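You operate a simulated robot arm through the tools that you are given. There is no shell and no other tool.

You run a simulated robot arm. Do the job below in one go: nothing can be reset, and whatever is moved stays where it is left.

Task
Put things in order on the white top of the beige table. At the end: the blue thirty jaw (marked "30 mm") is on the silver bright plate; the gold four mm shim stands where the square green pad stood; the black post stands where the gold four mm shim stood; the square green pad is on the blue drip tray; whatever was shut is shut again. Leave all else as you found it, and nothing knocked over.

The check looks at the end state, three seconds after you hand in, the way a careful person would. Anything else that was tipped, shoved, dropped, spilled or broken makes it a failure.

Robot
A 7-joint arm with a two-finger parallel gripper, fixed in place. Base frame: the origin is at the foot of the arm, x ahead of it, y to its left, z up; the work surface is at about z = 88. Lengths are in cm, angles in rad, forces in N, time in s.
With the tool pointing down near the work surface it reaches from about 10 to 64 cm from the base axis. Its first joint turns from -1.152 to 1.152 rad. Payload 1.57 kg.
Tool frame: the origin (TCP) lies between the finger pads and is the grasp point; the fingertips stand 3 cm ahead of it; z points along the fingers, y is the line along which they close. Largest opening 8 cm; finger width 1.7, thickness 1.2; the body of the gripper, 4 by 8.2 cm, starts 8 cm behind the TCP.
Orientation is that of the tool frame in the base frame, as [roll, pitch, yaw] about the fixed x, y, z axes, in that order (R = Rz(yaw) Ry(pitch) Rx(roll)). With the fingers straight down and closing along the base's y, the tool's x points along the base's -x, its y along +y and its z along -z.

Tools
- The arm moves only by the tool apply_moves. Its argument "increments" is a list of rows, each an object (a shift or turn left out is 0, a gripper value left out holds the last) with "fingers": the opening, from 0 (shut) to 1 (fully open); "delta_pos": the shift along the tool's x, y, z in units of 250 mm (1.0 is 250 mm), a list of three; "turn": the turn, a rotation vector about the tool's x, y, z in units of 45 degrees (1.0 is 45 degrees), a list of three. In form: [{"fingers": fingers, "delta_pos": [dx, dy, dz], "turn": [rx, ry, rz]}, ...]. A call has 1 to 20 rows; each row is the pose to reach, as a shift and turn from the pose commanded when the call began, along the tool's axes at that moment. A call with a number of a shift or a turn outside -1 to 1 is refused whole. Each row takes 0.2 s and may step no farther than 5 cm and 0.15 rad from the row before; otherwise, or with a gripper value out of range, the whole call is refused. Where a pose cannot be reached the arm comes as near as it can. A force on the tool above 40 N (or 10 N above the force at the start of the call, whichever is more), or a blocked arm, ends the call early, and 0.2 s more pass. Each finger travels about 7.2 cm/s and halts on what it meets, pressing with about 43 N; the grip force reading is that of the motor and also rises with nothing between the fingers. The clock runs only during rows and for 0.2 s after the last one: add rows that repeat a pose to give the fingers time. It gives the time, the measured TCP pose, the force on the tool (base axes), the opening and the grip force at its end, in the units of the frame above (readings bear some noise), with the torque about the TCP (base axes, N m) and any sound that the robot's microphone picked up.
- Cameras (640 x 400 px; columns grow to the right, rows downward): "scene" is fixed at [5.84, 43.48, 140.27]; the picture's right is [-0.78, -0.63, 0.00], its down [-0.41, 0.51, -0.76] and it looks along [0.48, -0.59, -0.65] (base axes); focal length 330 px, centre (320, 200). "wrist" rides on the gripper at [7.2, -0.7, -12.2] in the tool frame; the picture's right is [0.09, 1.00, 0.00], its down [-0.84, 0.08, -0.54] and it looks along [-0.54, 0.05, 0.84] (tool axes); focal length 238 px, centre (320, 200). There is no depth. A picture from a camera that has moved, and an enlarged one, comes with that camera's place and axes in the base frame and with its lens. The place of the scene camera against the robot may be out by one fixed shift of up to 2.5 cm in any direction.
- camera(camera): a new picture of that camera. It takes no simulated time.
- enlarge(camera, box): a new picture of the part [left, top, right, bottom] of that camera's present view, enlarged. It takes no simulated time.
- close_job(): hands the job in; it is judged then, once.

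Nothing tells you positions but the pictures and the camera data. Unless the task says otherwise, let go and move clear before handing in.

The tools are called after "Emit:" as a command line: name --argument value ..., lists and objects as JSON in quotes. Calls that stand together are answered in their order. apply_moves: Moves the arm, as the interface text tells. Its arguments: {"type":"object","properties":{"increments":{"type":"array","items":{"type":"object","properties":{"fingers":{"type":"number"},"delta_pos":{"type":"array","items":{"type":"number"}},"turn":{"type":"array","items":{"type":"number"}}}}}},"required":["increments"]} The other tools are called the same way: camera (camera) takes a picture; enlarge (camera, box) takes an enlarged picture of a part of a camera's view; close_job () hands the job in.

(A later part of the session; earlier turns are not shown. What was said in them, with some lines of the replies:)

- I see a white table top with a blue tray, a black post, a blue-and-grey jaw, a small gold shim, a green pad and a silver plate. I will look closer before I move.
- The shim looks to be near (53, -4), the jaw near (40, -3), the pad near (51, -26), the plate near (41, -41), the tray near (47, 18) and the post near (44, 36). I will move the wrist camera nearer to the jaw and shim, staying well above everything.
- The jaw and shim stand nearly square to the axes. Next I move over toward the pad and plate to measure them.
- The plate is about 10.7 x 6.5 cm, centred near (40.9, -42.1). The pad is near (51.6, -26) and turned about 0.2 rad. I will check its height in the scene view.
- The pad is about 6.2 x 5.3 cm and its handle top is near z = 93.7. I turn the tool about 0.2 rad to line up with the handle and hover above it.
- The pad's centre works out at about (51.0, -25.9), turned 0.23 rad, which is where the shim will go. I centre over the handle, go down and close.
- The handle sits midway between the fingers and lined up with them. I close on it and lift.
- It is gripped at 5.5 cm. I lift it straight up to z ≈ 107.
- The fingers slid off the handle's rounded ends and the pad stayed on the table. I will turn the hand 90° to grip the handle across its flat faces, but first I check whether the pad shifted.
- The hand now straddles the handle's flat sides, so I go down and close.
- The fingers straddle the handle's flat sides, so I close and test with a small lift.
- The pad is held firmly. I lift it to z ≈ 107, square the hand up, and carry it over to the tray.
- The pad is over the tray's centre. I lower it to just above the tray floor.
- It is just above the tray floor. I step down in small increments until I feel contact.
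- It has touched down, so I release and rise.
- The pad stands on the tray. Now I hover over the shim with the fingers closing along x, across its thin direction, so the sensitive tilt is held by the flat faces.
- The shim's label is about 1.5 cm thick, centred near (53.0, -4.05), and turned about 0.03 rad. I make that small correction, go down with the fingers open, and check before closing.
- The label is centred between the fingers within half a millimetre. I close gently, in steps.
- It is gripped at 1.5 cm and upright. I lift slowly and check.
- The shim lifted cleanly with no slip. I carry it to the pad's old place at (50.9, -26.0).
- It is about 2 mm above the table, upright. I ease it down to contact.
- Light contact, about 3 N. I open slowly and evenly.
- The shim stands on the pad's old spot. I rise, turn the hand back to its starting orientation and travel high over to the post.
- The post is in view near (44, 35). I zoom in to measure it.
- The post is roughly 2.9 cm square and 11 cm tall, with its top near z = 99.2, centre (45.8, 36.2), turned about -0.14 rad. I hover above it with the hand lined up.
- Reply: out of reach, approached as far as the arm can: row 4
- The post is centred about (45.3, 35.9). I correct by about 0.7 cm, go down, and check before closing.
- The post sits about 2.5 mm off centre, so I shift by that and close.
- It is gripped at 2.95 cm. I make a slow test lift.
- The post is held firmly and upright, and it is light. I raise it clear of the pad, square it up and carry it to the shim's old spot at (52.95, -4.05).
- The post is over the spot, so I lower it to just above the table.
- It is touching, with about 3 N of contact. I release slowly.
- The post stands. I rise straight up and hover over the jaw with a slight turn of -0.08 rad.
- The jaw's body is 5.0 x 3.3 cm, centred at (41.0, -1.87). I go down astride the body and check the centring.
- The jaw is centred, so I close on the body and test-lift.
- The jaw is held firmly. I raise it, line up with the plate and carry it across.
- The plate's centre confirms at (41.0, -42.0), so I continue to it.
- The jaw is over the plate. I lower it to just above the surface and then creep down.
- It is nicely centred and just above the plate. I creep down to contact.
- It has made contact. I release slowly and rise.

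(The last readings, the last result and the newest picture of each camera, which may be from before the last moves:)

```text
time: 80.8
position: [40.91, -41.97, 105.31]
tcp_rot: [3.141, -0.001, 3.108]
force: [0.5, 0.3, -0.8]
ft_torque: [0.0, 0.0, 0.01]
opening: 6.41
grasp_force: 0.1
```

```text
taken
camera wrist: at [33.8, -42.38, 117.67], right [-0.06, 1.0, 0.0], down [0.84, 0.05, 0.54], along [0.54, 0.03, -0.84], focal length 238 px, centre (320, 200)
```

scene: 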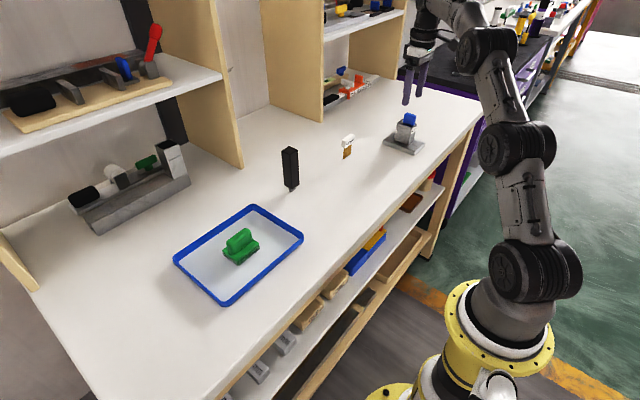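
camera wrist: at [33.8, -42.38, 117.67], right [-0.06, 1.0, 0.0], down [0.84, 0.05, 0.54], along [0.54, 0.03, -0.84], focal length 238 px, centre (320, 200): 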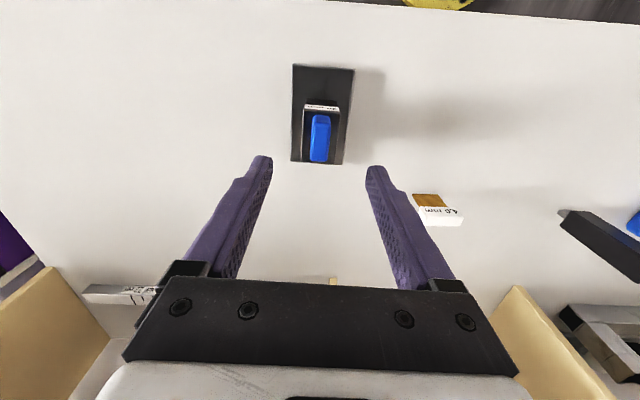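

All the pieces look placed. I zoom in for a last check before moving clear and handing in.

Emit:
enlarge --camera "scene" --box '[320, 80, 460, 180]'

Emit:
enlarge --camera "scene" --box '[160, 130, 320, 310]'

Emit:
enlarge --camera "wrist" --box '[260, 50, 380, 170]'

Emit:
apply_moves --increments '[{"delta_pos": [0, 0, -0.1]}, {"delta_pos": [0.1, 0.1, -0.15]}, {"delta_pos": [0.2, 0.2, -0.2]}, {"delta_pos": [0.2, 0.2, -0.2]}]'

Emit:
camera --camera "scene"

```text
4.00 times, centred on (390, 130) of scene
camera zoom: at [5.84, 43.48, 140.27], right [-0.78, -0.63, 0.0], down [-0.41, 0.51, -0.76], along [0.48, -0.59, -0.65], focal length 1321 px, centre (40, 480)
```

zoom: 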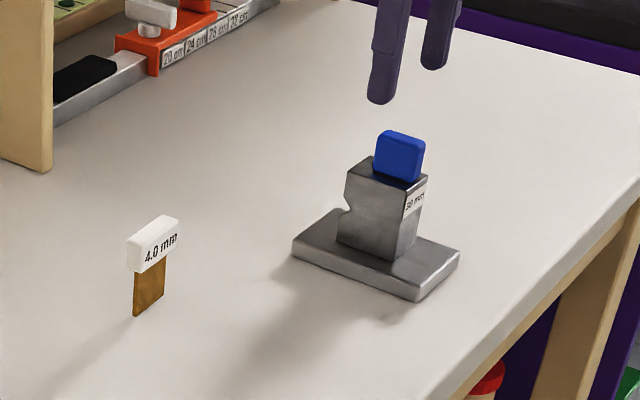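

```text
2.22 times, centred on (240, 220) of scene
camera zoom: at [5.84, 43.48, 140.27], right [-0.78, -0.63, 0.0], down [-0.41, 0.51, -0.76], along [0.48, -0.59, -0.65], focal length 734 px, centre (498, 156)
```

zoom: 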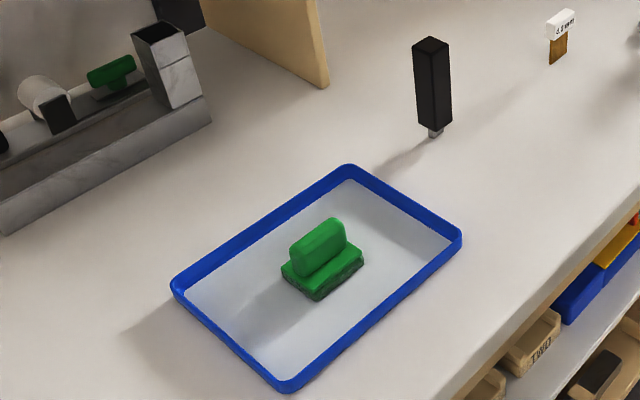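

```text
3.33 times, centred on (320, 110) of wrist
camera zoom: at [33.8, -42.38, 117.67], right [-0.06, 1.0, 0.0], down [0.84, 0.05, 0.54], along [0.54, 0.03, -0.84], focal length 794 px, centre (320, 500)
```

zoom: 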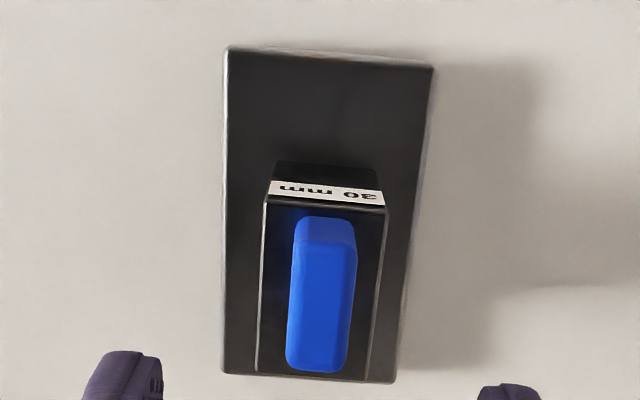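

```text
time: 81.8
position: [36.15, -36.8, 110.33]
tcp_rot: [-3.14, 0.0, 3.107]
force: [-0.7, -0.4, -0.7]
ft_torque: [-0.01, 0.02, 0.03]
opening: 6.4
grasp_force: 0.0
```

```text
taken
```

scene: 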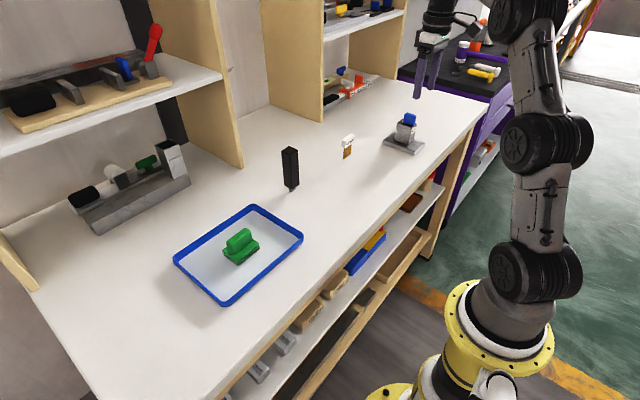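

The jaw stands on the plate, the shim stands on the pad's old spot, the post stands on the shim's old spot and the pad is on the tray. I saw nothing that had been shut, nothing is knocked over, and the arm is clear, so I hand in.

Emit:
close_job

```text
The job is handed in.
```

I finished the job and handed it in. In the last pictures everything asked for was in place and nothing had been knocked over.

- **Blue thirty jaw:** it stands upright near the middle of the silver bright plate.
- **Gold four mm shim:** it stands where the square green pad stood, to within a few millimetres.
- **Black post:** it stands where the shim stood, also to within a few millimetres. I turned it slightly to sit square to the table.
- **Square green pad:** it sits in the middle of the blue drip tray.
- **Anything shut:** I opened nothing and saw nothing on the table that had been shut.

My first grip on the pad slipped off the rounded ends of its handle. The pad stayed upright and moved by no more than about 2 mm, and I then picked it up across the flat sides.
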